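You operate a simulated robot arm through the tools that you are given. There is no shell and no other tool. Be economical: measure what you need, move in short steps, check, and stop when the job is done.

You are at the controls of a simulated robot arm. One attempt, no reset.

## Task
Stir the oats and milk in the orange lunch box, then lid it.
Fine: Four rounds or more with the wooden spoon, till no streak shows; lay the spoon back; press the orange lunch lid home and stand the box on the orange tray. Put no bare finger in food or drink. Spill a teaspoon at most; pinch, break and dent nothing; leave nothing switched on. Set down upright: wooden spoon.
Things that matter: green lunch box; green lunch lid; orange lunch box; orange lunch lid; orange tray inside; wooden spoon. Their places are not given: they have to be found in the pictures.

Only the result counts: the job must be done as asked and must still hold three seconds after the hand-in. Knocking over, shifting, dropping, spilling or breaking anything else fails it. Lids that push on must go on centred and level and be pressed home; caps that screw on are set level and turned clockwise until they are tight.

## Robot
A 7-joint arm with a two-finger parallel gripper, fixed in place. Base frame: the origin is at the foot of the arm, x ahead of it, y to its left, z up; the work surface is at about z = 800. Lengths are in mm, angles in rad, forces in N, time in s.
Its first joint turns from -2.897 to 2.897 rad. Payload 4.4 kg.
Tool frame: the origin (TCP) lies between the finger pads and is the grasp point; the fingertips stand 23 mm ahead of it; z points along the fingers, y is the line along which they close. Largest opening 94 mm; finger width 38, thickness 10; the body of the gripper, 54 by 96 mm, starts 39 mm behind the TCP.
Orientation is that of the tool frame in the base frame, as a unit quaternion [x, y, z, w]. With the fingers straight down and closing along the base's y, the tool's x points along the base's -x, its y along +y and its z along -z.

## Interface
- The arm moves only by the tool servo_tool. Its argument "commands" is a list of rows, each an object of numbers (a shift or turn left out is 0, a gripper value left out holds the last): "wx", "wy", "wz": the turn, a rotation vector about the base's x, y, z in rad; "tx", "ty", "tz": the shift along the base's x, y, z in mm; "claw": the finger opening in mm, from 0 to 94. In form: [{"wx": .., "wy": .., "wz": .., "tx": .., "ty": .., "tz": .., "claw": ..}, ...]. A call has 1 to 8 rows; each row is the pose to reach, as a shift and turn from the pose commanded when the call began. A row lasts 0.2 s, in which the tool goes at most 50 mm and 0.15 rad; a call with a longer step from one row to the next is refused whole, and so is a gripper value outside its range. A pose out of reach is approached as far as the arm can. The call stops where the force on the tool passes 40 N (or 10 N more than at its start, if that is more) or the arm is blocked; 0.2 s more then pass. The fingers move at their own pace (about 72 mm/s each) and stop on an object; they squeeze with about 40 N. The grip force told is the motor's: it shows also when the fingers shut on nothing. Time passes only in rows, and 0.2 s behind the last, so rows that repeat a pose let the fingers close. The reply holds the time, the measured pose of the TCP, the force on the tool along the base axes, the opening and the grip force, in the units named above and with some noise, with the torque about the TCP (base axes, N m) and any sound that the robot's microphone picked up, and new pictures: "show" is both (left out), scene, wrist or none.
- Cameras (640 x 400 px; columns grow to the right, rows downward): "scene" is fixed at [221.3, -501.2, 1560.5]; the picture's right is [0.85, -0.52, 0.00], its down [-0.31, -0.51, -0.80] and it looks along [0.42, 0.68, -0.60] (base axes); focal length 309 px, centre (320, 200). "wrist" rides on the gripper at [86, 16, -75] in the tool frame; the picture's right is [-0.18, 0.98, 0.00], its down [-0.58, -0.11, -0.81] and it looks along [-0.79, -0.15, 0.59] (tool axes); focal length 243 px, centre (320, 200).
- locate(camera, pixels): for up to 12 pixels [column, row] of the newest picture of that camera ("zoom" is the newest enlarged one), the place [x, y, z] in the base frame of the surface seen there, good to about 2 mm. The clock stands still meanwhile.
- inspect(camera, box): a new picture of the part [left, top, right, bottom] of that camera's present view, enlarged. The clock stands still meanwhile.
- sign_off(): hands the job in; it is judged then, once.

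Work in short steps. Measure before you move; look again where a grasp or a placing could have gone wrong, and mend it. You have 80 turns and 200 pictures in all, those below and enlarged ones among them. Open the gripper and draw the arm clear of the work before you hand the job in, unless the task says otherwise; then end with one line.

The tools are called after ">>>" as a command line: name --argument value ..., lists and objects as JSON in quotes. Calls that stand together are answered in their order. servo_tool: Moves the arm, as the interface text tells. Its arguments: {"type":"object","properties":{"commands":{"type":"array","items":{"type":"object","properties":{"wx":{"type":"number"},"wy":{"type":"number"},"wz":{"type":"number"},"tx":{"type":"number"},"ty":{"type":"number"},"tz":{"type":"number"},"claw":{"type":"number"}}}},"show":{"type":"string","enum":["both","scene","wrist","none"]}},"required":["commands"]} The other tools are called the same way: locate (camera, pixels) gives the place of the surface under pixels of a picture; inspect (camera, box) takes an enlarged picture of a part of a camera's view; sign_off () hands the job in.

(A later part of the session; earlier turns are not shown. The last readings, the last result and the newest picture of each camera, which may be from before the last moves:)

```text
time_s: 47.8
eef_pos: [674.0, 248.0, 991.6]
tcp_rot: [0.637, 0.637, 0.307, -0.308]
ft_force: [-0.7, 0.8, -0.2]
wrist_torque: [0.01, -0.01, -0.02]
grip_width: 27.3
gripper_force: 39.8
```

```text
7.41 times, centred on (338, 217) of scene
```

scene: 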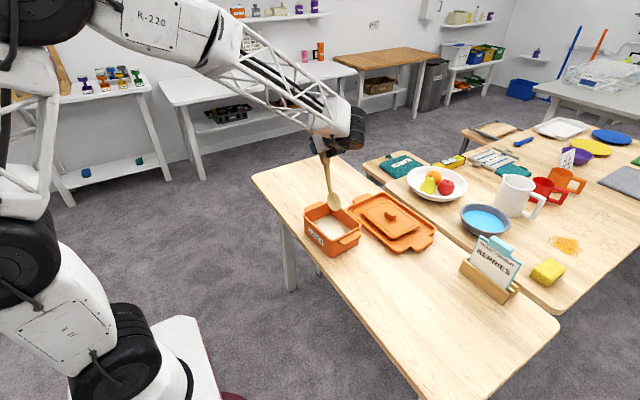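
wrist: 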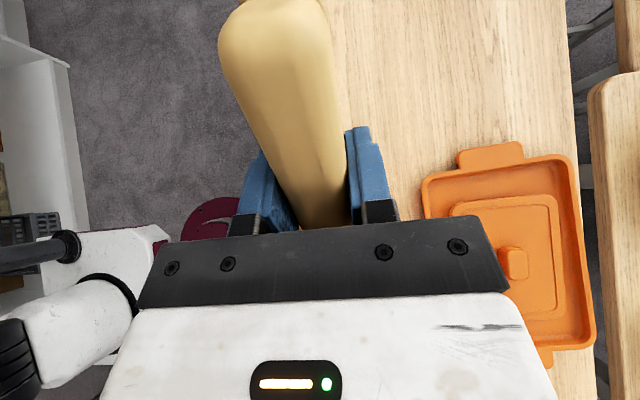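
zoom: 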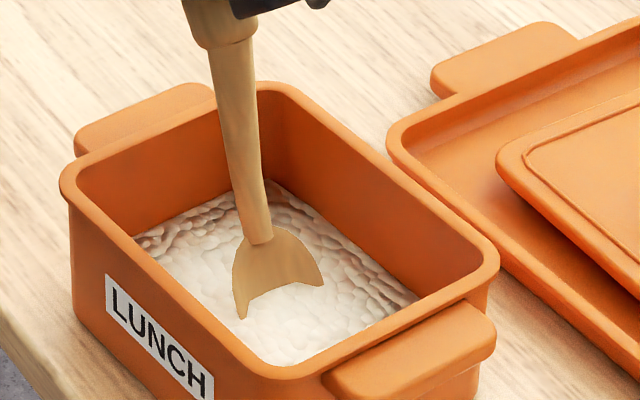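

Still no contact force at about 4–7 mm deeper. I stir four more rounds here.

>>> servo_tool --commands '[{"tx": 8, "tz": 0.5}, {"tx": 16, "tz": 1}, {"tx": 22, "tz": 1}]' --show "none"

>>> servo_tool --commands '[{"tx": -6.4, "ty": 19.8}, {"tx": -22, "ty": 28}, {"tx": -37.6, "ty": 19.8}, {"tx": -44, "ty": 0}, {"tx": -37.6, "ty": -19.8}, {"tx": -22, "ty": -28}, {"tx": -6.4, "ty": -19.8}, {"tx": 0, "ty": 0}]' --show "none"

>>> servo_tool --commands '[{"tx": -6.4, "ty": 19.8}, {"tx": -22, "ty": 28}, {"tx": -37.6, "ty": 19.8}, {"tx": -44, "ty": 0}, {"tx": -37.6, "ty": -19.8}, {"tx": -22, "ty": -28}, {"tx": -6.4, "ty": -19.8}, {"tx": 0, "ty": 0}]' --show "none"

>>> servo_tool --commands '[{"tx": -6.4, "ty": 19.8}, {"tx": -22, "ty": 28}, {"tx": -37.6, "ty": 19.8}, {"tx": -44, "ty": 0}, {"tx": -37.6, "ty": -19.8}, {"tx": -22, "ty": -28}, {"tx": -6.4, "ty": -19.8}, {"tx": 0, "ty": 0}]' --show "none"

>>> servo_tool --commands '[{"tx": -6.4, "ty": 19.8}, {"tx": -22, "ty": 28}, {"tx": -37.6, "ty": 19.8}, {"tx": -44, "ty": 0}, {"tx": -37.6, "ty": -19.8}, {"tx": -22, "ty": -28}, {"tx": -6.4, "ty": -19.8}, {"tx": 0, "ty": 0}]' --show "none"

>>> inspect --camera "scene" --box '[315, 190, 360, 244]'

```text
time_s: 48.6
eef_pos: [696.0, 248.8, 994.0]
tcp_rot: [0.636, 0.638, 0.307, -0.308]
ft_force: [0.2, 0.2, -0.2]
wrist_torque: [0.0, -0.04, -0.01]
grip_width: 27.1
gripper_force: 39.5
```

```text
time_s: 50.4
eef_pos: [694.9, 248.5, 995.4]
tcp_rot: [0.637, 0.637, 0.306, -0.308]
ft_force: [-0.1, 0.1, -0.3]
wrist_torque: [0.0, 0.01, -0.01]
grip_width: 27.4
gripper_force: 40.6
```

```text
time_s: 52.2
eef_pos: [695.4, 248.0, 991.5]
tcp_rot: [0.637, 0.637, 0.306, -0.307]
ft_force: [-0.9, -0.2, -0.5]
wrist_torque: [-0.03, 0.01, 0.01]
grip_width: 27.3
gripper_force: 39.5
```

```text
time_s: 54.0
eef_pos: [695.7, 247.4, 994.9]
tcp_rot: [0.637, 0.637, 0.307, -0.307]
ft_force: [-0.9, 0.0, -0.4]
wrist_torque: [0.02, 0.0, -0.01]
grip_width: 27.7
gripper_force: 40.1
```

```text
time_s: 55.8
eef_pos: [694.9, 249.3, 994.5]
tcp_rot: [0.637, 0.637, 0.307, -0.308]
ft_force: [0.2, -0.7, -0.4]
wrist_torque: [0.02, -0.01, -0.02]
grip_width: 27.4
gripper_force: 39.8
```

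```text
7.41 times, centred on (338, 217) of scene
```

zoom: 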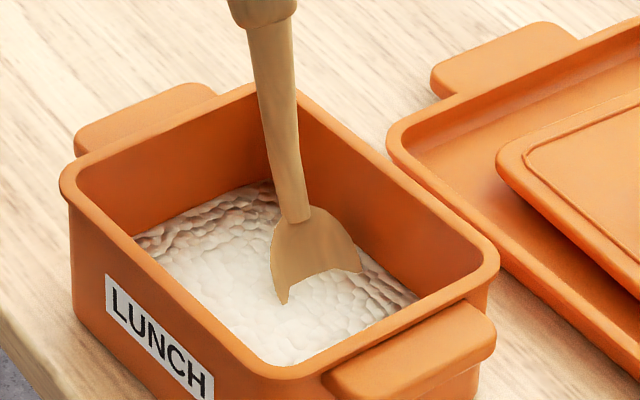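

No streak shows now, so I raise the spoon out slowly over the box and pause for drips.

>>> servo_tool --commands '[{"tz": 5, "tx": -10}, {"tz": 12, "tx": -22}, {"tz": 22, "tx": -22}, {"tz": 35, "tx": -22}, {"tz": 50, "tx": -22}, {"tz": 68, "tx": -22}, {"tz": 86, "tx": -22}, {"tz": 100, "tx": -22}]' --show "none"

>>> servo_tool --commands '[{"tz": 15}, {"tz": 30}, {"tz": 40}, {"tz": 40}, {"tz": 40}, {"tz": 40}]' --show "none"

>>> inspect --camera "scene" --box '[300, 160, 370, 250]'

```text
time_s: 57.6
eef_pos: [674.7, 249.1, 1095.1]
tcp_rot: [0.636, 0.637, 0.307, -0.308]
ft_force: [-0.5, 0.1, -0.7]
wrist_torque: [0.02, -0.03, 0.01]
grip_width: 27.1
gripper_force: 39.9
```

```text
time_s: 59.0
eef_pos: [673.6, 248.2, 1132.7]
tcp_rot: [0.636, 0.637, 0.307, -0.309]
ft_force: [0.0, -0.4, -0.8]
wrist_torque: [-0.03, -0.05, 0.02]
grip_width: 27.3
gripper_force: 40.1
```

```text
4.44 times, centred on (335, 205) of scene
```

zoom: 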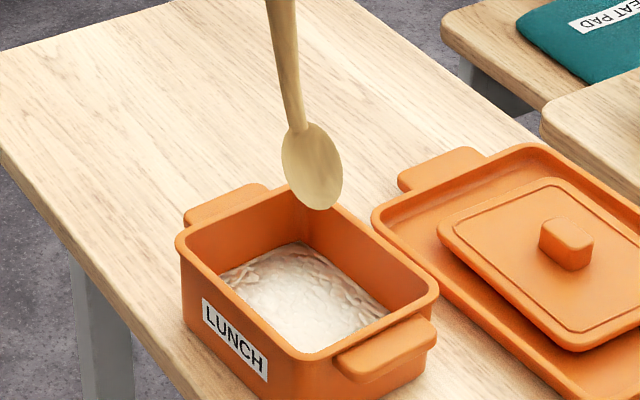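

The spoon is clean and free. I move +y away from the box, then untilt by −0.9 rad.

>>> servo_tool --commands '[{"ty": 15}, {"ty": 40, "tz": 5}, {"ty": 70, "tz": 10}, {"ty": 98, "tz": 12}, {"ty": 98, "tz": 12}]' --show "none"

>>> servo_tool --commands '[{"wx": -0.08}, {"wx": -0.2, "tx": 5}, {"wx": -0.32, "tx": 15}, {"wx": -0.44, "tx": 28}, {"wx": -0.56, "tx": 42}, {"wx": -0.68, "tx": 55}, {"wx": -0.8, "tx": 64}, {"wx": -0.9, "tx": 68}]' --show "none"

>>> servo_tool --commands '[{"wz": 0.06}, {"wz": 0.16}, {"wz": 0.26}, {"wz": 0.36}, {"wz": 0.46}, {"wz": 0.56}, {"wz": 0.66}, {"wz": 0.74}]' --show "none"

>>> servo_tool --commands '[{"wz": 0.06}, {"wz": 0.16}, {"wz": 0.28}, {"wz": 0.4}, {"wz": 0.52}, {"wz": 0.64}, {"wz": 0.76}, {"wz": 0.8308}]'

```text
time_s: 60.2
eef_pos: [673.0, 347.0, 1144.5]
tcp_rot: [0.637, 0.636, 0.307, -0.308]
ft_force: [0.2, 0.8, -0.2]
wrist_torque: [-0.01, 0.03, 0.0]
grip_width: 27.4
gripper_force: 40.4
```

```text
time_s: 62.0
eef_pos: [739.9, 348.2, 1146.1]
tcp_rot: [0.707, 0.707, -0.002, 0.002]
ft_force: [-0.4, 0.6, -1.2]
wrist_torque: [0.0, 0.0, -0.01]
grip_width: 27.5
gripper_force: 40.0
```

```text
time_s: 63.8
eef_pos: [741.5, 346.1, 1146.3]
tcp_rot: [0.403, 0.915, -0.001, 0.001]
ft_force: [0.2, 0.3, -1.1]
wrist_torque: [0.02, 0.03, -0.03]
grip_width: 27.3
gripper_force: 40.2
```

```text
time_s: 65.6
eef_pos: [741.3, 345.9, 1144.9]
tcp_rot: [0.0, 1.0, -0.001, 0.001]
ft_force: [0.2, 0.7, 0.0]
wrist_torque: [0.02, 0.03, -0.03]
grip_width: 27.6
gripper_force: 39.4
```

scene: 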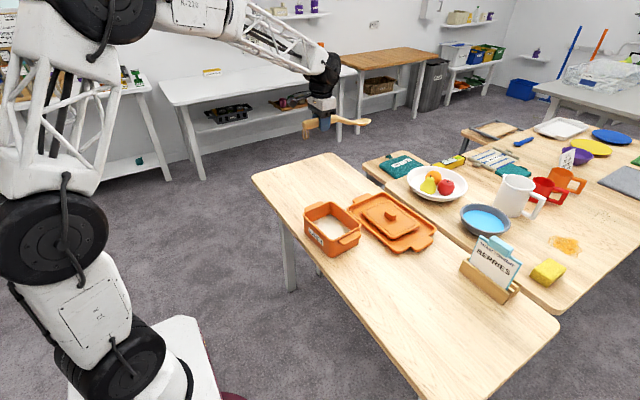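
wrist: 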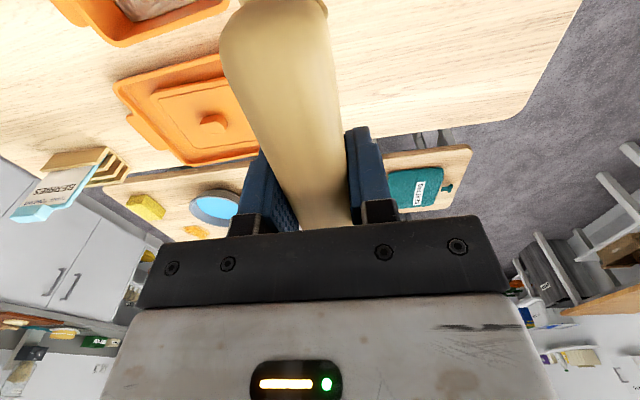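

The spoon is level again above its place. I descend to about z 862 first.

>>> servo_tool --commands '[{"tz": -25}, {"tz": -65, "ty": 2}, {"tz": -105, "ty": 2}, {"tz": -145, "ty": 2}, {"tz": -185, "ty": 2}, {"tz": -225, "ty": 2}, {"tz": -258, "ty": 2}, {"tz": -275, "ty": 2}]' --show "none"

>>> servo_tool --commands '[{"tz": -5}, {"tz": -10}, {"tz": -14}, {"tz": -17}, {"tz": -19}]' --show "scene"

>>> inspect --camera "scene" --box '[290, 160, 380, 216]'

```text
time_s: 67.4
eef_pos: [740.5, 347.9, 870.0]
tcp_rot: [0.0, 1.0, -0.001, 0.002]
ft_force: [0.3, -0.7, -0.4]
wrist_torque: [0.0, 0.03, -0.01]
grip_width: 27.4
gripper_force: 39.6
```

```text
time_s: 68.6
eef_pos: [742.4, 347.0, 851.0]
tcp_rot: [0.0, 1.0, -0.001, 0.001]
ft_force: [0.9, -0.3, 0.2]
wrist_torque: [0.03, 0.04, 0.01]
grip_width: 27.4
gripper_force: 40.4
```

scene: 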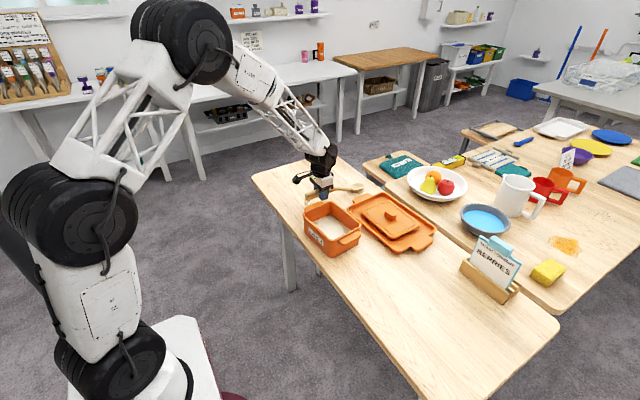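

```text
7.11 times, centred on (335, 188) of scene
```

zoom: 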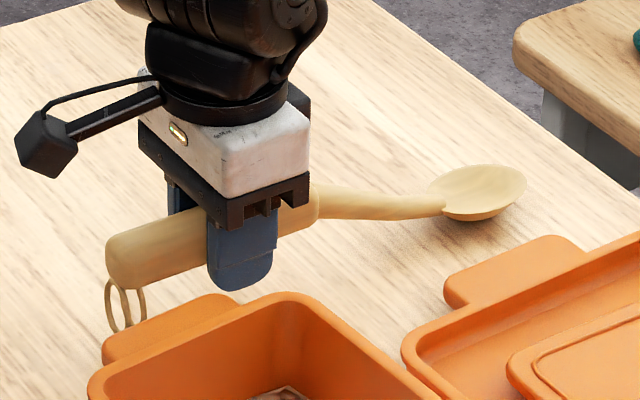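

I lower the last millimetres in fine steps, down to the pickup height of about 845.

>>> servo_tool --commands '[{"tz": -1}, {"tz": -2}, {"tz": -3}, {"tz": -4}, {"tz": -5}, {"tz": -5.8}, {"tz": -5.8}]' --show "none"

>>> servo_tool --commands '[{"tz": 0}]' --show "none"

>>> inspect --camera "scene" --box '[290, 160, 380, 216]'

>>> locate --camera "zoom" --pixels '[[115, 255], [485, 195], [500, 175], [120, 330]]'

```text
time_s: 70.2
eef_pos: [742.3, 348.6, 846.3]
tcp_rot: [0.0, 1.0, 0.0, 0.001]
ft_force: [-0.5, 1.0, 0.0]
wrist_torque: [-0.02, 0.03, -0.01]
grip_width: 27.4
gripper_force: 39.7
```

```text
time_s: 70.6
eef_pos: [741.8, 349.4, 847.1]
tcp_rot: [0.0, 1.0, -0.002, 0.001]
ft_force: [0.3, 0.4, -1.0]
wrist_torque: [-0.02, 0.01, 0.02]
grip_width: 27.3
gripper_force: 39.4
```

```text
7.11 times, centred on (335, 188) of scene
```

zoom: 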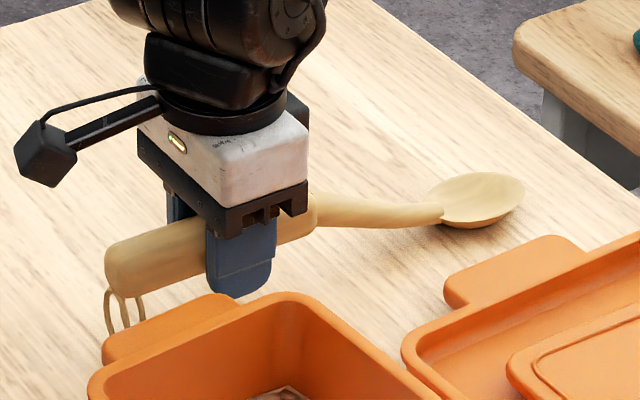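

```text
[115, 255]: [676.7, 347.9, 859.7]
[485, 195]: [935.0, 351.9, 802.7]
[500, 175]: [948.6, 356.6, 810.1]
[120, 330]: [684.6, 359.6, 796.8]
```

The heights match the start (handle 860, bowl about 803). I lower 1 mm more and open, then rise.

>>> servo_tool --commands '[{"tz": -0.5}, {"tz": -1}, {"tz": -1, "claw": 40}, {"tz": -1, "claw": 60}, {"tz": -1, "claw": 60}, {"tz": -1, "claw": 60}]' --show "wrist"

>>> servo_tool --commands '[{"tz": 10}, {"tz": 30}, {"tz": 60}, {"tz": 100}, {"tz": 145}, {"tz": 190}, {"tz": 230}]' --show "scene"

>>> inspect --camera "scene" --box '[280, 160, 460, 272]'

```text
time_s: 72.0
eef_pos: [741.4, 348.5, 845.0]
tcp_rot: [0.0, 1.0, -0.001, 0.001]
ft_force: [0.2, 0.5, 0.1]
wrist_torque: [-0.01, 0.0, 0.03]
grip_width: 60.2
gripper_force: 0.0
```

wrist: 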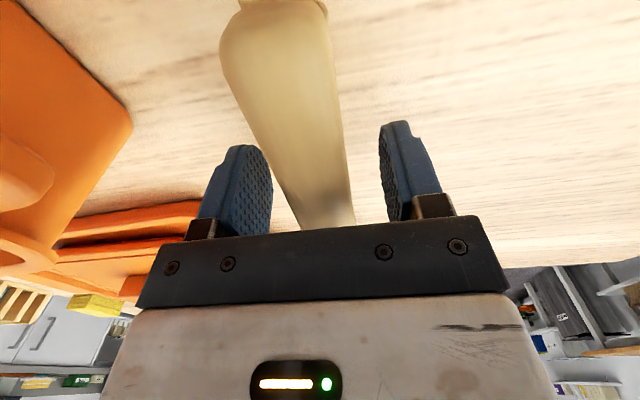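

```text
time_s: 73.6
eef_pos: [742.0, 348.7, 1074.8]
tcp_rot: [0.0, 1.0, -0.001, 0.0]
ft_force: [-0.6, -0.5, 0.1]
wrist_torque: [0.01, -0.02, 0.0]
grip_width: 60.1
gripper_force: 0.0
```

scene: 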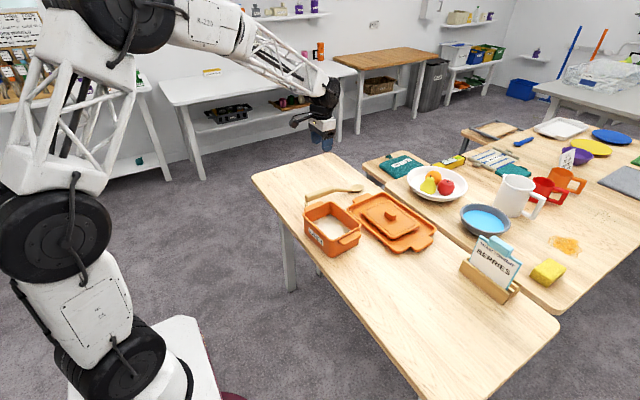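

```text
3.56 times, centred on (370, 216) of scene
```

zoom: 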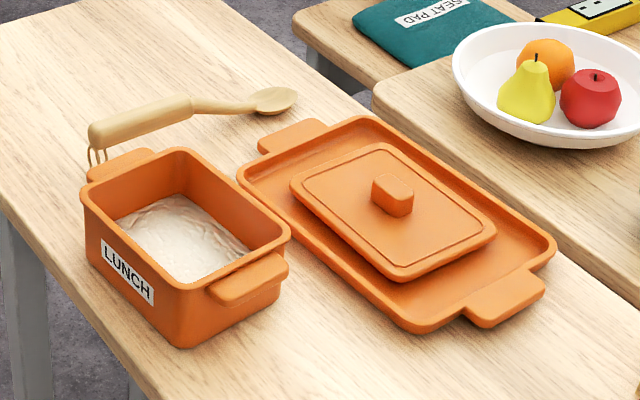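

The spoon is back and the table is clean. Next is the lid: I move to (820,110) to view knob and tray from above.

>>> servo_tool --commands '[{"tx": 10, "ty": -35}, {"tx": 20, "ty": -75}, {"tx": 30, "ty": -115}, {"tx": 40, "ty": -155}, {"tx": 50, "ty": -195}, {"tx": 55, "ty": -225}, {"tx": 58, "ty": -239}]' --show "wrist"

```text
time_s: 75.2
eef_pos: [799.5, 108.8, 1076.8]
tcp_rot: [0.0, 1.0, 0.0, 0.001]
ft_force: [0.0, 0.1, -0.8]
wrist_torque: [0.02, -0.03, -0.01]
grip_width: 60.2
gripper_force: 0.1
```

wrist: 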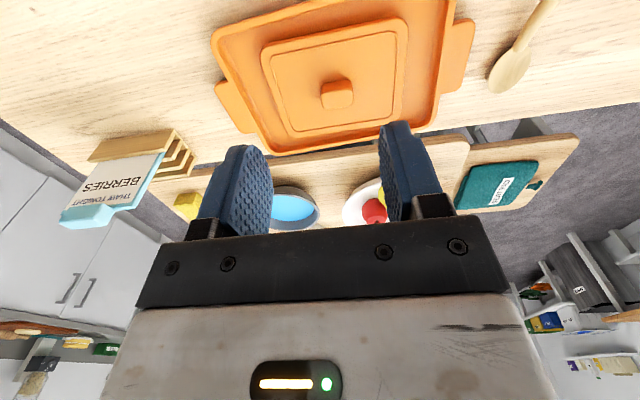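

>>> inspect --camera "wrist" --box '[200, 0, 480, 160]'

```text
2.29 times, centred on (340, 80) of wrist
```

zoom: 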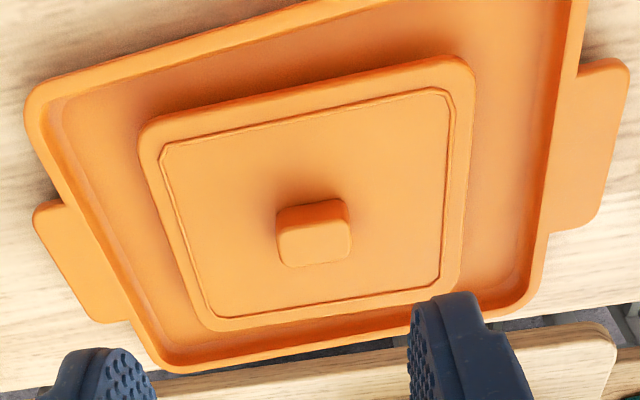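

The zoom shows the knob at (315,232). I measure the knob, lid edges and tray edges.

>>> locate --camera "zoom" --pixels '[[284, 240], [347, 234], [314, 224], [318, 262], [314, 208], [143, 160], [470, 100], [205, 325], [450, 285], [165, 190], [458, 190], [300, 90]]'

>>> locate --camera "zoom" --pixels '[[330, 320], [50, 130], [175, 360], [525, 300], [110, 240], [535, 180], [300, 40], [340, 345], [350, 335], [120, 240], [525, 180], [300, 48]]'

```text
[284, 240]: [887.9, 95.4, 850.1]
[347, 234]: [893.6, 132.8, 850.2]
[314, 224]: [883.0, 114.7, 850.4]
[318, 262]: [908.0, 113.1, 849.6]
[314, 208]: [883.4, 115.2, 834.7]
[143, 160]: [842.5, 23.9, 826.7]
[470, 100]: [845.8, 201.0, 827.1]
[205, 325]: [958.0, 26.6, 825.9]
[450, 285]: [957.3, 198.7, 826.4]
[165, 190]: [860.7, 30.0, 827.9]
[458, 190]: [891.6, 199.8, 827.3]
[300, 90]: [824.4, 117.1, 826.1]
```

```text
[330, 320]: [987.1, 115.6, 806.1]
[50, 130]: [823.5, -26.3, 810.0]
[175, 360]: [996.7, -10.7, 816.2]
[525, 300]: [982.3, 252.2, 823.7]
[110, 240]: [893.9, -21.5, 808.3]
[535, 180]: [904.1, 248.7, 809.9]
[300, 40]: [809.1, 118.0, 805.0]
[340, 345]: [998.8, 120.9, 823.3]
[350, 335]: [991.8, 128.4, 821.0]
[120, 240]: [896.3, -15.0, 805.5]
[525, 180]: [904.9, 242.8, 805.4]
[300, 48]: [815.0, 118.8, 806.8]
```

Knob: x 881–911, y 95–133, top 850; lid top 827, lid centre about (895,112). Next I measure the box rim from above.

>>> servo_tool --commands '[{"tx": -40, "ty": 8}, {"tx": -80, "ty": 16}, {"tx": -120, "ty": 24}, {"tx": -160, "ty": 32}, {"tx": -200, "ty": 40}, {"tx": -225, "ty": 48}]' --show "wrist"

>>> inspect --camera "wrist" --box '[180, 0, 460, 160]'

```text
time_s: 76.6
eef_pos: [572.1, 158.0, 1076.7]
tcp_rot: [-0.001, 1.0, -0.001, 0.001]
ft_force: [0.0, 0.2, -0.1]
wrist_torque: [-0.01, 0.0, 0.01]
grip_width: 60.0
gripper_force: 0.1
```

wrist: 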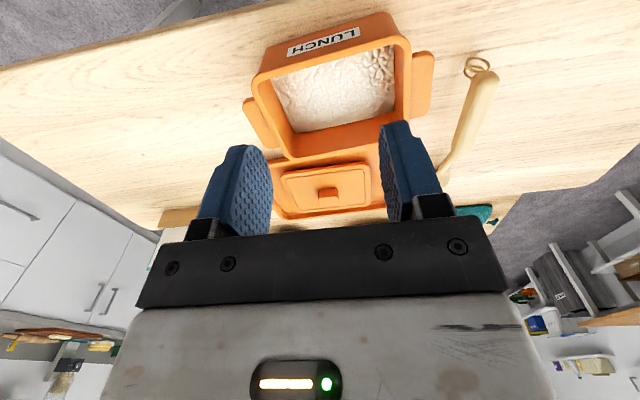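

```text
2.29 times, centred on (320, 80) of wrist
```

zoom: 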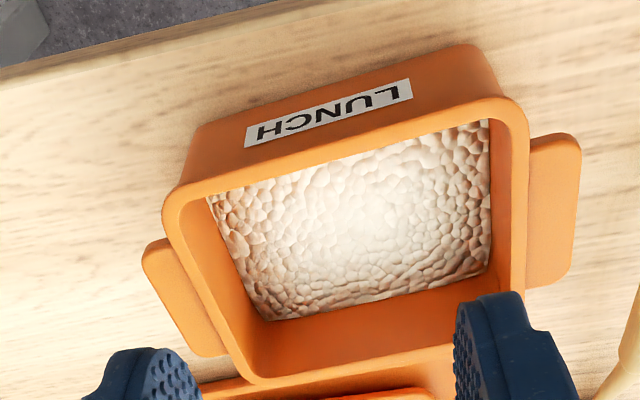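

The food now looks uniform from above, with the bright centre being a reflection. I measure the rim's inner and outer edges.

>>> locate --camera "zoom" --pixels '[[340, 143], [345, 158], [168, 230], [187, 230], [522, 190], [508, 190], [330, 375], [330, 366], [195, 280], [212, 278], [524, 240], [510, 240]]'

>>> locate --camera "zoom" --pixels '[[250, 170], [430, 122], [180, 260], [517, 215], [290, 376], [400, 358], [290, 369], [400, 351], [178, 200], [510, 115], [255, 378], [560, 210]]'

```text
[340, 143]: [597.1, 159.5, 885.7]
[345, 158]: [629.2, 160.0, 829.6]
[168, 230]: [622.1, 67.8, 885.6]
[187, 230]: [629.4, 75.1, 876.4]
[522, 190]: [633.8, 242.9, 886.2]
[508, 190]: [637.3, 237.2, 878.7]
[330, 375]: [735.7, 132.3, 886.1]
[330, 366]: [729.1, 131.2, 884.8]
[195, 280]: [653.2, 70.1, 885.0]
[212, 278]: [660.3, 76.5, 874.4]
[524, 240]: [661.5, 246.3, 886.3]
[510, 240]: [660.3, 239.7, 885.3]
```

```text
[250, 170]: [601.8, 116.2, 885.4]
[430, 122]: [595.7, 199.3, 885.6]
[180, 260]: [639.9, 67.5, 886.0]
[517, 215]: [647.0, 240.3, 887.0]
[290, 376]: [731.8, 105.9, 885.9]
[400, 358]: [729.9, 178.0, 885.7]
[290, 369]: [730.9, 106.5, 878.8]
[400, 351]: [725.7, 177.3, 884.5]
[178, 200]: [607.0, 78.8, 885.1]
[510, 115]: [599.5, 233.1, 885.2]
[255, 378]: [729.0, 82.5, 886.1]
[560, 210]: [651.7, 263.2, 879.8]
```

The rim is at z≈886. For accuracy, I zoom closer on the near and far rim.

>>> inspect --camera "wrist" --box '[240, 20, 340, 82]'

>>> inspect --camera "wrist" --box '[260, 110, 420, 170]'

>>> inspect --camera "wrist" --box '[340, 10, 440, 120]'

```text
6.40 times, centred on (290, 51) of wrist
```

zoom: 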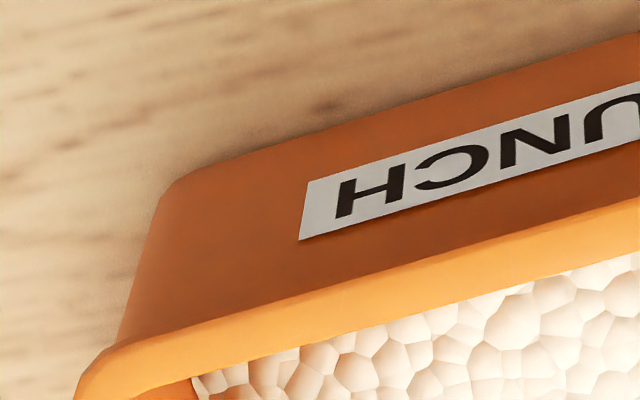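

```text
4.00 times, centred on (340, 140) of wrist
```

zoom: 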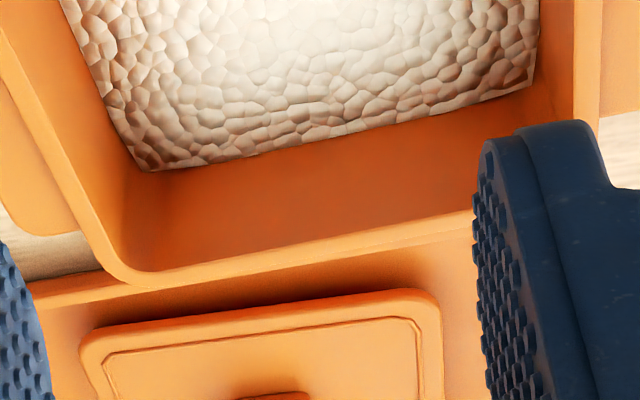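

```text
3.64 times, centred on (390, 65) of wrist
```

zoom: 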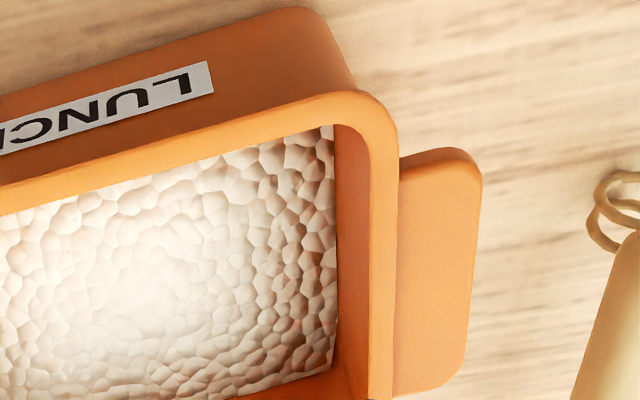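

I locate points just inside the rim edges using precise wrist pixels.

>>> locate --camera "wrist" --pixels '[[302.5, 61.5], [302.5, 64.5], [302.5, 68], [335, 151.2], [335, 152.5], [335, 153.8], [411, 78.7], [407.5, 78.7], [404.2, 78.7], [352, 51], [352, 48.5], [375, 145]]'

>>> inspect --camera "wrist" --box '[245, 60, 305, 160]'

```text
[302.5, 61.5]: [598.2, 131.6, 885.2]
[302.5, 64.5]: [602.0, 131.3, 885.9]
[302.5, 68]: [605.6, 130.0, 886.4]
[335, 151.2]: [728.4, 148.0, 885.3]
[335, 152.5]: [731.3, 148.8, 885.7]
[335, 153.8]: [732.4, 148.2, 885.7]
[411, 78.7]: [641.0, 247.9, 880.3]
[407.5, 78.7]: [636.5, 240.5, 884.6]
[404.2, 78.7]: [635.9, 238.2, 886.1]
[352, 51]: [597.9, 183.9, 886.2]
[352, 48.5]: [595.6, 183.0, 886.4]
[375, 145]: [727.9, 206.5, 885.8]
```

```text
4.00 times, centred on (275, 110) of wrist
```

zoom: 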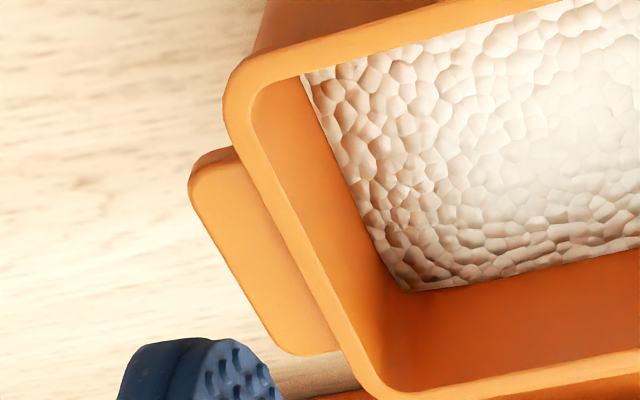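

Now the −y rim edges.

>>> locate --camera "zoom" --pixels '[[262, 200], [270, 200], [280, 200], [305, 280], [314, 280], [322, 280], [255, 65], [232, 90], [205, 190], [300, 345]]'

```text
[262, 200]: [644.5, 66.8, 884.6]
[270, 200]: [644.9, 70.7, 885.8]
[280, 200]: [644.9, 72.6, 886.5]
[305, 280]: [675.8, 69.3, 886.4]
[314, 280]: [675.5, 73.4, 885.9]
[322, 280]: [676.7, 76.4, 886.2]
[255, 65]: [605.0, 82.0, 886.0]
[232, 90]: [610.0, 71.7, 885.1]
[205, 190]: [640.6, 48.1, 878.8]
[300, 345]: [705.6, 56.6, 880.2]
```

Box centre ≈ (666,157), interior x 606–727, y 75–238. I go back over the lid for an equally precise measurement.

>>> servo_tool --commands '[{"tx": 40, "ty": -8}, {"tx": 80, "ty": -16}, {"tx": 120, "ty": -24}, {"tx": 160, "ty": -32}, {"tx": 200, "ty": -40}, {"tx": 227, "ty": -46}]' --show "wrist"

>>> inspect --camera "wrist" --box '[240, 10, 430, 150]'

```text
time_s: 78.0
eef_pos: [801.7, 111.1, 1076.1]
tcp_rot: [0.0, 1.0, 0.0, 0.001]
ft_force: [0.3, 0.0, -0.1]
wrist_torque: [0.0, -0.01, 0.03]
grip_width: 59.8
gripper_force: 0.2
```

wrist: 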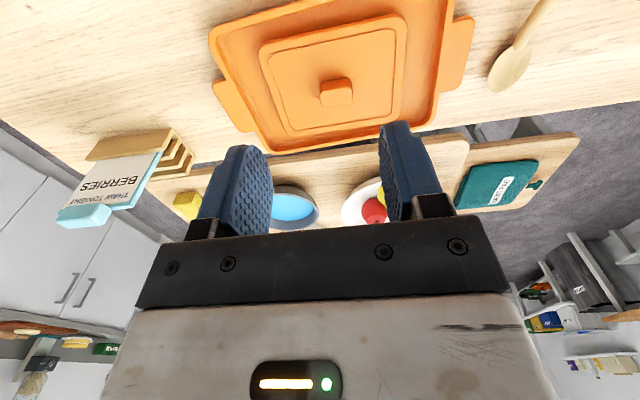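

```text
2.86 times, centred on (335, 80) of wrist
```

zoom: 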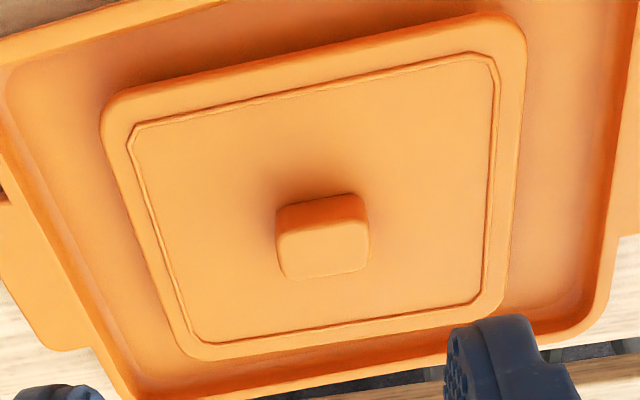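

>>> locate --camera "zoom" --pixels '[[200, 83], [420, 35], [260, 356], [420, 322], [116, 170], [156, 290], [522, 110], [510, 240], [200, 76], [420, 28], [260, 350], [420, 316]]'

>>> locate --camera "zoom" --pixels '[[320, 196], [320, 208], [323, 226], [325, 250], [328, 272], [328, 278], [282, 250], [290, 250], [355, 245], [366, 245], [320, 52], [340, 338]]'

```text
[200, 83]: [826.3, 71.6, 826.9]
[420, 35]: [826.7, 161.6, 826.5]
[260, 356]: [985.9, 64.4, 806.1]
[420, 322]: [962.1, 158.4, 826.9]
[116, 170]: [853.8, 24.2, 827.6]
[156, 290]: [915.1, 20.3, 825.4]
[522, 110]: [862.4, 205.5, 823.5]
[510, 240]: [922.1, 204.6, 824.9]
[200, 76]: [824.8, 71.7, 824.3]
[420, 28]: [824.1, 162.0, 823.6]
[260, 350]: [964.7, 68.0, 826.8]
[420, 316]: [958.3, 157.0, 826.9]
```

```text
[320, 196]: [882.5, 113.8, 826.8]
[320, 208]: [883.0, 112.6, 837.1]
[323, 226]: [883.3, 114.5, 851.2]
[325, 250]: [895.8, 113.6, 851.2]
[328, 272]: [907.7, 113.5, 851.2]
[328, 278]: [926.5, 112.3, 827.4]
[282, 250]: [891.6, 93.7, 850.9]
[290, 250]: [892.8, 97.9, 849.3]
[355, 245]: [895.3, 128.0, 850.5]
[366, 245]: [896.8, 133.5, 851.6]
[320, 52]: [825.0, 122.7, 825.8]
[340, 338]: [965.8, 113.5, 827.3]
```

Lid centre ≈ knob centre ≈ (895.3, 113.4), knob 26×40 mm, lid top z 827. I descend to TCP z 853 around the knob.

>>> servo_tool --commands '[{"tx": 40, "ty": 1, "tz": -20, "claw": 76}, {"tx": 80, "ty": 2, "tz": -45}, {"tx": 93.7, "ty": 2.3, "tz": -90}, {"tx": 93.7, "ty": 2.3, "tz": -135}, {"tx": 93.7, "ty": 2.3, "tz": -175}, {"tx": 93.7, "ty": 2.3, "tz": -205}, {"tx": 93.7, "ty": 2.3, "tz": -219}, {"tx": 93.7, "ty": 2.3, "tz": -223}]'

```text
time_s: 79.8
eef_pos: [895.9, 114.3, 852.7]
tcp_rot: [0.0, 1.0, -0.001, 0.001]
ft_force: [0.1, 0.1, -0.2]
wrist_torque: [0.0, 0.0, 0.05]
grip_width: 75.9
gripper_force: 0.1
```

scene: 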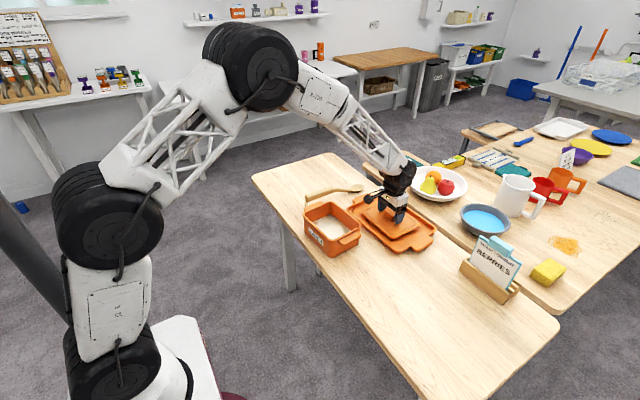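
wrist: 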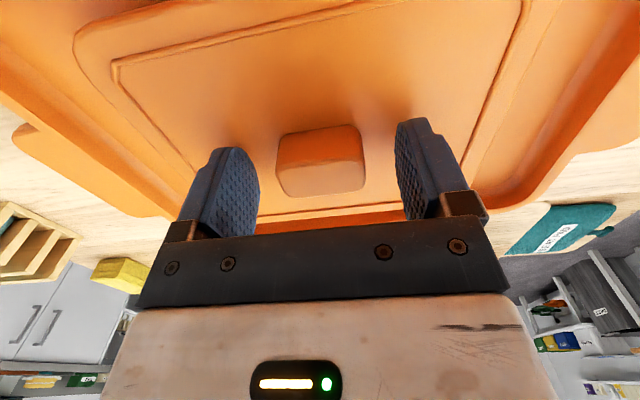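

The knob sits between the fingers. I close, hold, then lift slowly 6 mm and check.

>>> servo_tool --commands '[{"claw": 0}, {"claw": 0}, {"claw": 0}, {"claw": 0}, {"claw": 0}]' --show "none"

>>> servo_tool --commands '[{"tz": 1}, {"tz": 3}, {"tz": 6}, {"tz": 10}, {"tz": 14}, {"tz": 18}]' --show "scene"

>>> inspect --camera "scene" --box '[330, 150, 450, 256]'

```text
time_s: 81.0
eef_pos: [895.0, 114.4, 852.2]
tcp_rot: [-0.001, 1.0, 0.0, 0.001]
ft_force: [-0.1, -0.3, 0.6]
wrist_torque: [-0.02, -0.03, -0.01]
grip_width: 43.3
gripper_force: 39.9
```

```text
time_s: 82.4
eef_pos: [895.2, 114.7, 870.7]
tcp_rot: [0.0, 1.0, -0.001, 0.001]
ft_force: [-0.2, -0.2, 0.3]
wrist_torque: [0.0, 0.05, -0.03]
grip_width: 43.2
gripper_force: 39.9
```

scene: 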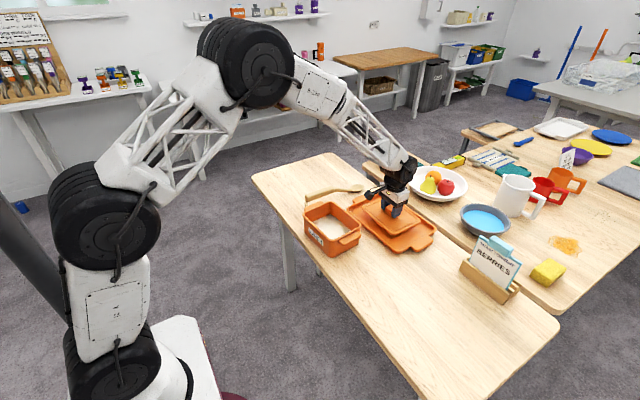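

```text
3.77 times, centred on (390, 203) of scene
```

zoom: 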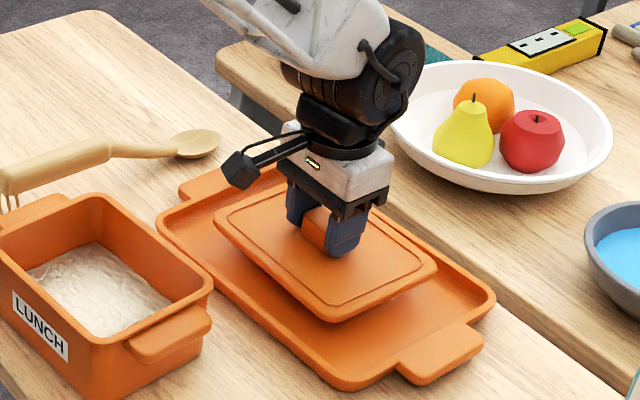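

The lid is held level. I raise it to z≈985, then move over the box.

>>> servo_tool --commands '[{"tz": 10}, {"tz": 25}, {"tz": 45}, {"tz": 65}, {"tz": 85}, {"tz": 102}, {"tz": 114}]' --show "none"

>>> servo_tool --commands '[{"tx": -14, "ty": 3}, {"tx": -42, "ty": 8}, {"tx": -76, "ty": 15}, {"tx": -112, "ty": 22}, {"tx": -148, "ty": 29}, {"tx": -182, "ty": 35}, {"tx": -212, "ty": 40}, {"tx": -229, "ty": 43}]'

>>> inspect --camera "scene" --box '[270, 130, 390, 260]'

```text
time_s: 84.0
eef_pos: [896.3, 114.0, 986.5]
tcp_rot: [0.0, 1.0, -0.001, 0.002]
ft_force: [0.3, 0.1, -0.4]
wrist_torque: [0.03, 0.01, 0.0]
grip_width: 43.2
gripper_force: 39.7
```

```text
time_s: 85.8
eef_pos: [666.1, 156.6, 984.2]
tcp_rot: [0.0, 1.0, -0.001, 0.001]
ft_force: [0.3, 0.0, -0.4]
wrist_torque: [0.0, -0.01, 0.0]
grip_width: 43.2
gripper_force: 39.9
```

scene: 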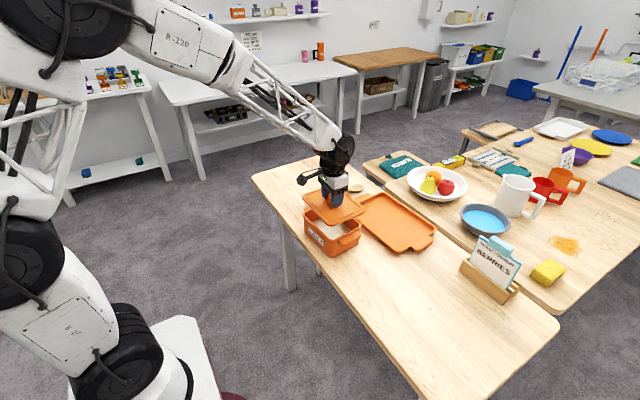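
wrist: 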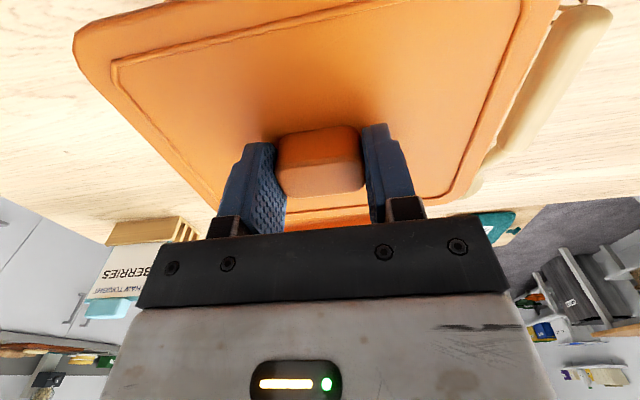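

```text
3.08 times, centred on (330, 195) of scene
```

zoom: 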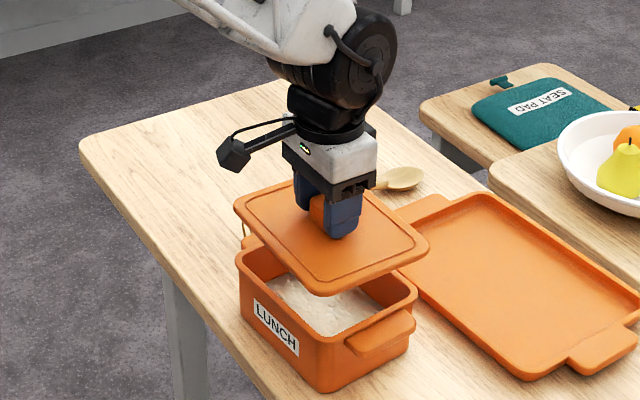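

The lid hovers centred. I lower it to just above the rim and look.

>>> servo_tool --commands '[{"tz": -10}, {"tz": -20}, {"tz": -30}, {"tz": -40}, {"tz": -46}]' --show "none"

>>> inspect --camera "scene" --box '[290, 170, 380, 260]'

```text
time_s: 87.0
eef_pos: [667.1, 157.4, 938.6]
tcp_rot: [-0.001, 1.0, -0.001, 0.001]
ft_force: [-0.5, 0.0, -1.2]
wrist_torque: [0.03, 0.0, -0.01]
grip_width: 43.3
gripper_force: 40.5
```

```text
4.44 times, centred on (335, 215) of scene
```

zoom: 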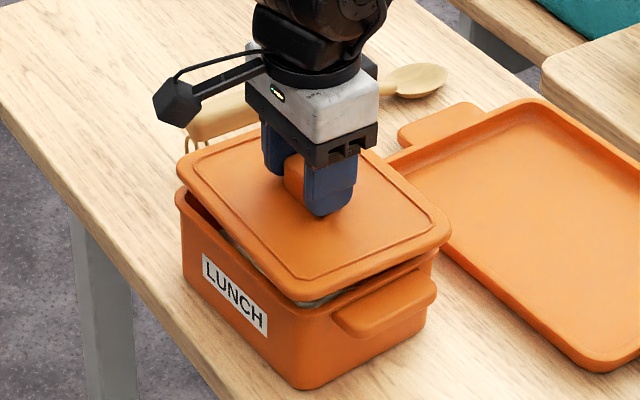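

A grey gasket is visible under the lid, about to enter the rim. I lower in small steps and watch the force.

>>> servo_tool --commands '[{"tz": -2}, {"tz": -4}, {"tz": -6}, {"tz": -8}, {"tz": -10}, {"tz": -12}]' --show "none"

>>> inspect --camera "scene" --box '[290, 170, 380, 260]'

```text
time_s: 88.4
eef_pos: [668.0, 157.7, 926.8]
tcp_rot: [0.0, 1.0, -0.001, 0.002]
ft_force: [-5.6, 1.6, 31.6]
wrist_torque: [-0.34, -1.04, 0.19]
grip_width: 43.6
gripper_force: 39.9
```

```text
4.44 times, centred on (335, 215) of scene
```

zoom: 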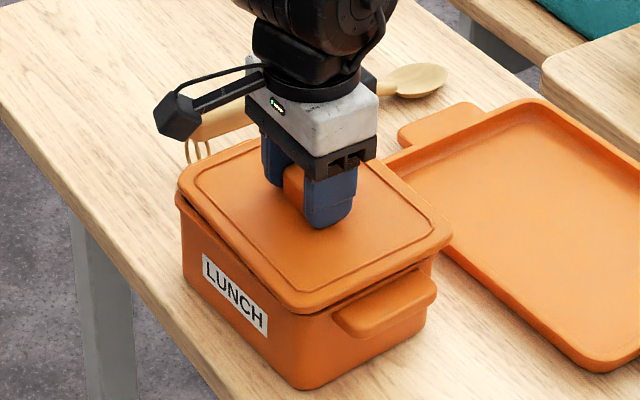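

Contact at the +x side: Fz 31.6, Fx −5.6, torque y −1.04, so the lid is slightly too far +x. I back up 4 mm, shift −2 mm in x and +0.5 mm in y, and retry.

>>> servo_tool --commands '[{"tz": 2}, {"tz": 4, "tx": -1}, {"tz": 4, "tx": -2, "ty": 0.5}, {"tz": 2, "tx": -2, "ty": 0.5}, {"tz": 0.5, "tx": -2, "ty": 0.5}]' --show "none"

>>> servo_tool --commands '[{"tz": -0.5}]' --show "none"

```text
time_s: 89.6
eef_pos: [664.1, 156.3, 925.9]
tcp_rot: [0.0, 1.0, -0.001, 0.001]
ft_force: [4.5, -0.6, 6.5]
wrist_torque: [-0.53, 0.17, 0.42]
grip_width: 43.3
gripper_force: 40.1
```

```text
time_s: 90.0
eef_pos: [665.0, 157.9, 925.6]
tcp_rot: [0.0, 1.0, 0.0, 0.001]
ft_force: [4.2, -2.7, 8.5]
wrist_torque: [0.37, -0.62, 0.16]
grip_width: 43.4
gripper_force: 39.9
```

The force dropped to about 8 N with a small +x push, so it is close. I shift +0.6 mm in x, −0.3 in y and press a bit further.

>>> servo_tool --commands '[{"tx": 0.6, "ty": -0.3}, {"tx": 0.6, "ty": -0.3, "tz": -1}, {"tx": 0.6, "ty": -0.3, "tz": -2}]' --show "none"

>>> inspect --camera "scene" --box '[290, 170, 380, 260]'

```text
time_s: 90.8
eef_pos: [665.2, 157.5, 924.9]
tcp_rot: [0.0, 1.0, -0.002, 0.002]
ft_force: [-5.4, -3.8, 27.7]
wrist_torque: [1.06, -1.45, 0.04]
grip_width: 43.2
gripper_force: 40.0
```

```text
4.44 times, centred on (335, 215) of scene
```

zoom: 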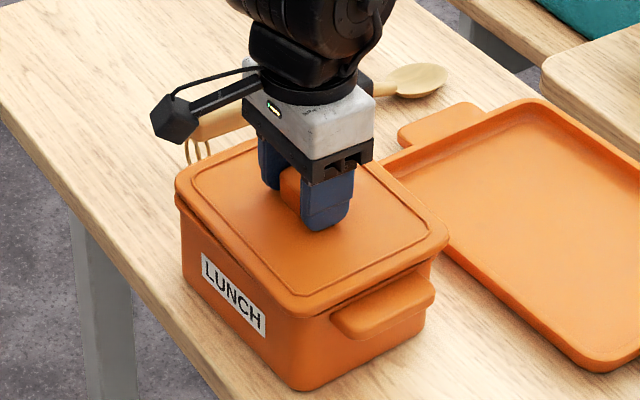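

Contact now loads the far (+x,+y) corner. I zoom in on the gap between lid and rim.

>>> inspect --camera "scene" --box '[312, 200, 362, 250]'

>>> locate --camera "zoom" --pixels '[[170, 110], [300, 215], [190, 160], [305, 270], [520, 240], [100, 70], [350, 225]]'

```text
8.00 times, centred on (337, 225) of scene
```

zoom: 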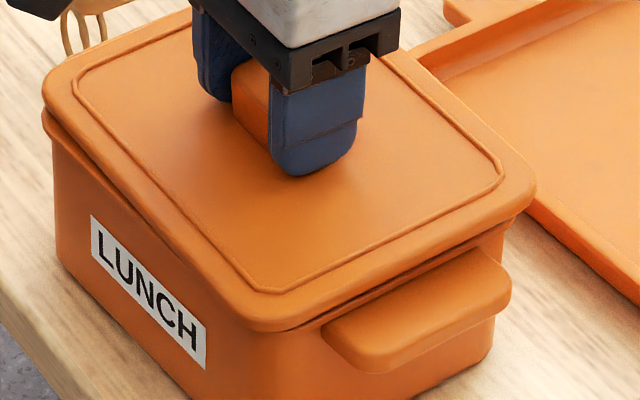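

```text
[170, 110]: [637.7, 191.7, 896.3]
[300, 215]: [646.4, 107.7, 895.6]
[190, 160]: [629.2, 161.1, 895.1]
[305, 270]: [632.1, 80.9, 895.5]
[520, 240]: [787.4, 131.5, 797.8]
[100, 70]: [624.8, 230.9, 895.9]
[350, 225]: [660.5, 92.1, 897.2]
```

The lid top is level at about 896. I nudge −0.6 mm in x and −0.6 in y to balance, then press further.

>>> servo_tool --commands '[{"tx": -0.6, "ty": -0.6}, {"tx": -0.6, "ty": -0.6, "tz": -1}, {"tx": -0.6, "ty": -0.6, "tz": -2}, {"tx": -0.6, "ty": -0.6, "tz": -3}]' --show "none"

```text
time_s: 91.5
eef_pos: [664.7, 157.2, 923.2]
tcp_rot: [-0.001, 1.0, 0.0, 0.003]
ft_force: [0.5, 2.1, 4.5]
wrist_torque: [0.26, -0.28, 0.15]
grip_width: 43.6
gripper_force: 40.4
stopped in row 3: the force on the tool passed its limit at 42 N (the readings are from after the stop); the commanded pose is now the measured one
```

The stop came at 42 N and the lid went down to TCP 923.2 with balanced forces. I press again.

>>> servo_tool --commands '[{"tz": -1}, {"tz": -2}, {"tz": -3}, {"tz": -4}]' --show "none"

>>> inspect --camera "scene" --box '[312, 200, 362, 250]'

>>> locate --camera "zoom" --pixels '[[170, 110], [300, 215], [190, 160], [305, 270], [100, 70], [350, 225], [440, 130], [60, 105], [380, 300], [60, 125]]'

```text
time_s: 92.5
eef_pos: [665.5, 157.7, 922.5]
tcp_rot: [0.0, 1.0, 0.0, 0.003]
ft_force: [-3.7, 2.3, 4.9]
wrist_torque: [0.08, 0.11, 0.36]
grip_width: 43.3
gripper_force: 40.3
stopped in row 4: the force on the tool passed its limit at 42 N (the readings are from after the stop); the commanded pose is now the measured one
```

```text
8.00 times, centred on (337, 225) of scene
```

zoom: 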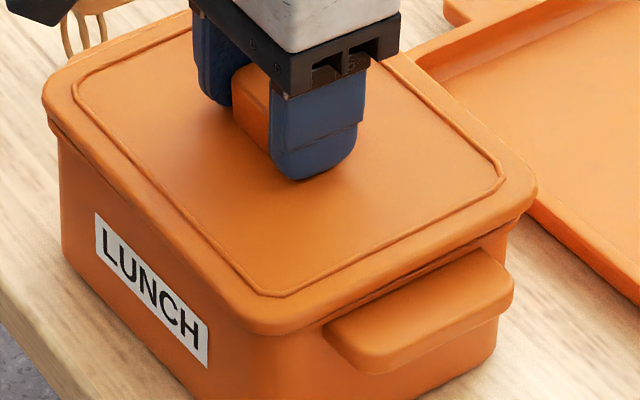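

```text
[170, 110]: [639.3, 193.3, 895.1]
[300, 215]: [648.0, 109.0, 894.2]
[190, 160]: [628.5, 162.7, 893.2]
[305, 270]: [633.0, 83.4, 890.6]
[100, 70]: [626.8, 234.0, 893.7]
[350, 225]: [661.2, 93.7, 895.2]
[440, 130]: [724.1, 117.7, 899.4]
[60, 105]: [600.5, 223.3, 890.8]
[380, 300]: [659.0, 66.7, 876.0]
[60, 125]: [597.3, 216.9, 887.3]
```

The lid top reads ~893 at the −x side but ~899 at the +x side, so the +x edge is not down yet. I release the knob, rise and measure.

>>> servo_tool --commands '[{"claw": 60}, {"claw": 70}, {"claw": 70}, {"claw": 70, "tz": 20}, {"tz": 60}, {"tz": 105}, {"tz": 150}]'

>>> inspect --camera "scene" --box '[300, 180, 370, 250]'

>>> locate --camera "zoom" --pixels '[[190, 160], [310, 230], [410, 180], [280, 85], [250, 130], [340, 190], [230, 110], [370, 160], [300, 150], [305, 120]]'

```text
time_s: 94.1
eef_pos: [665.4, 154.4, 1070.7]
tcp_rot: [0.0, 1.0, 0.0, 0.003]
ft_force: [-1.3, 0.3, 0.9]
wrist_torque: [0.01, -0.01, -0.04]
grip_width: 70.0
gripper_force: 0.0
```

scene: 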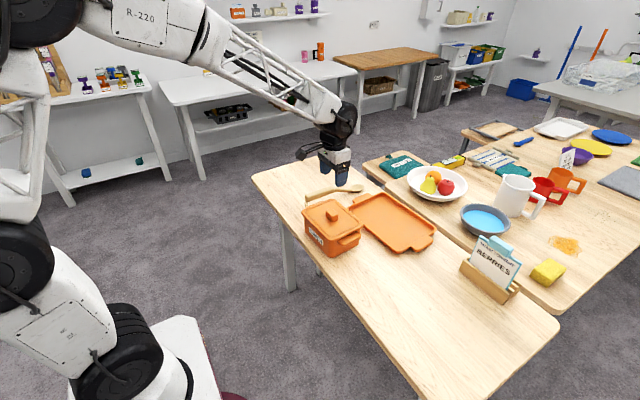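
wrist: 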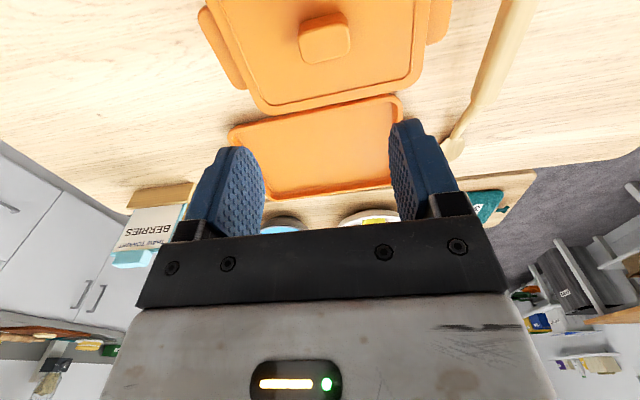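

```text
5.71 times, centred on (335, 215) of scene
```

zoom: 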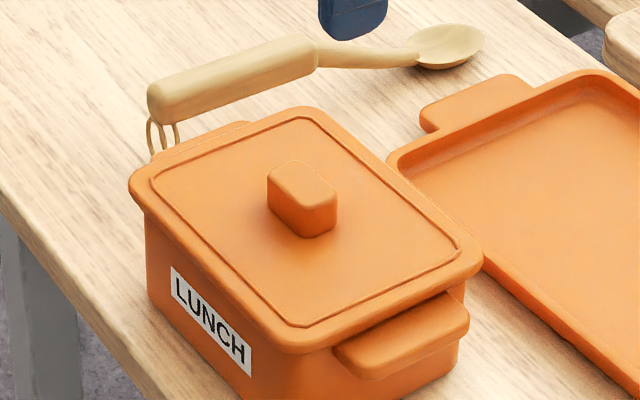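

```text
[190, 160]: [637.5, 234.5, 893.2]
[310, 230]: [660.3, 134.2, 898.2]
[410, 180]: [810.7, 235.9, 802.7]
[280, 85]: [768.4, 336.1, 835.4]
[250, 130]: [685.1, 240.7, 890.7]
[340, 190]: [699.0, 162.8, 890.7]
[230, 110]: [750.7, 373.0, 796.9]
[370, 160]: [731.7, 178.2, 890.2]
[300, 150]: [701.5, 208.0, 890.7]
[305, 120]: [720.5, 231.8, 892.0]
```

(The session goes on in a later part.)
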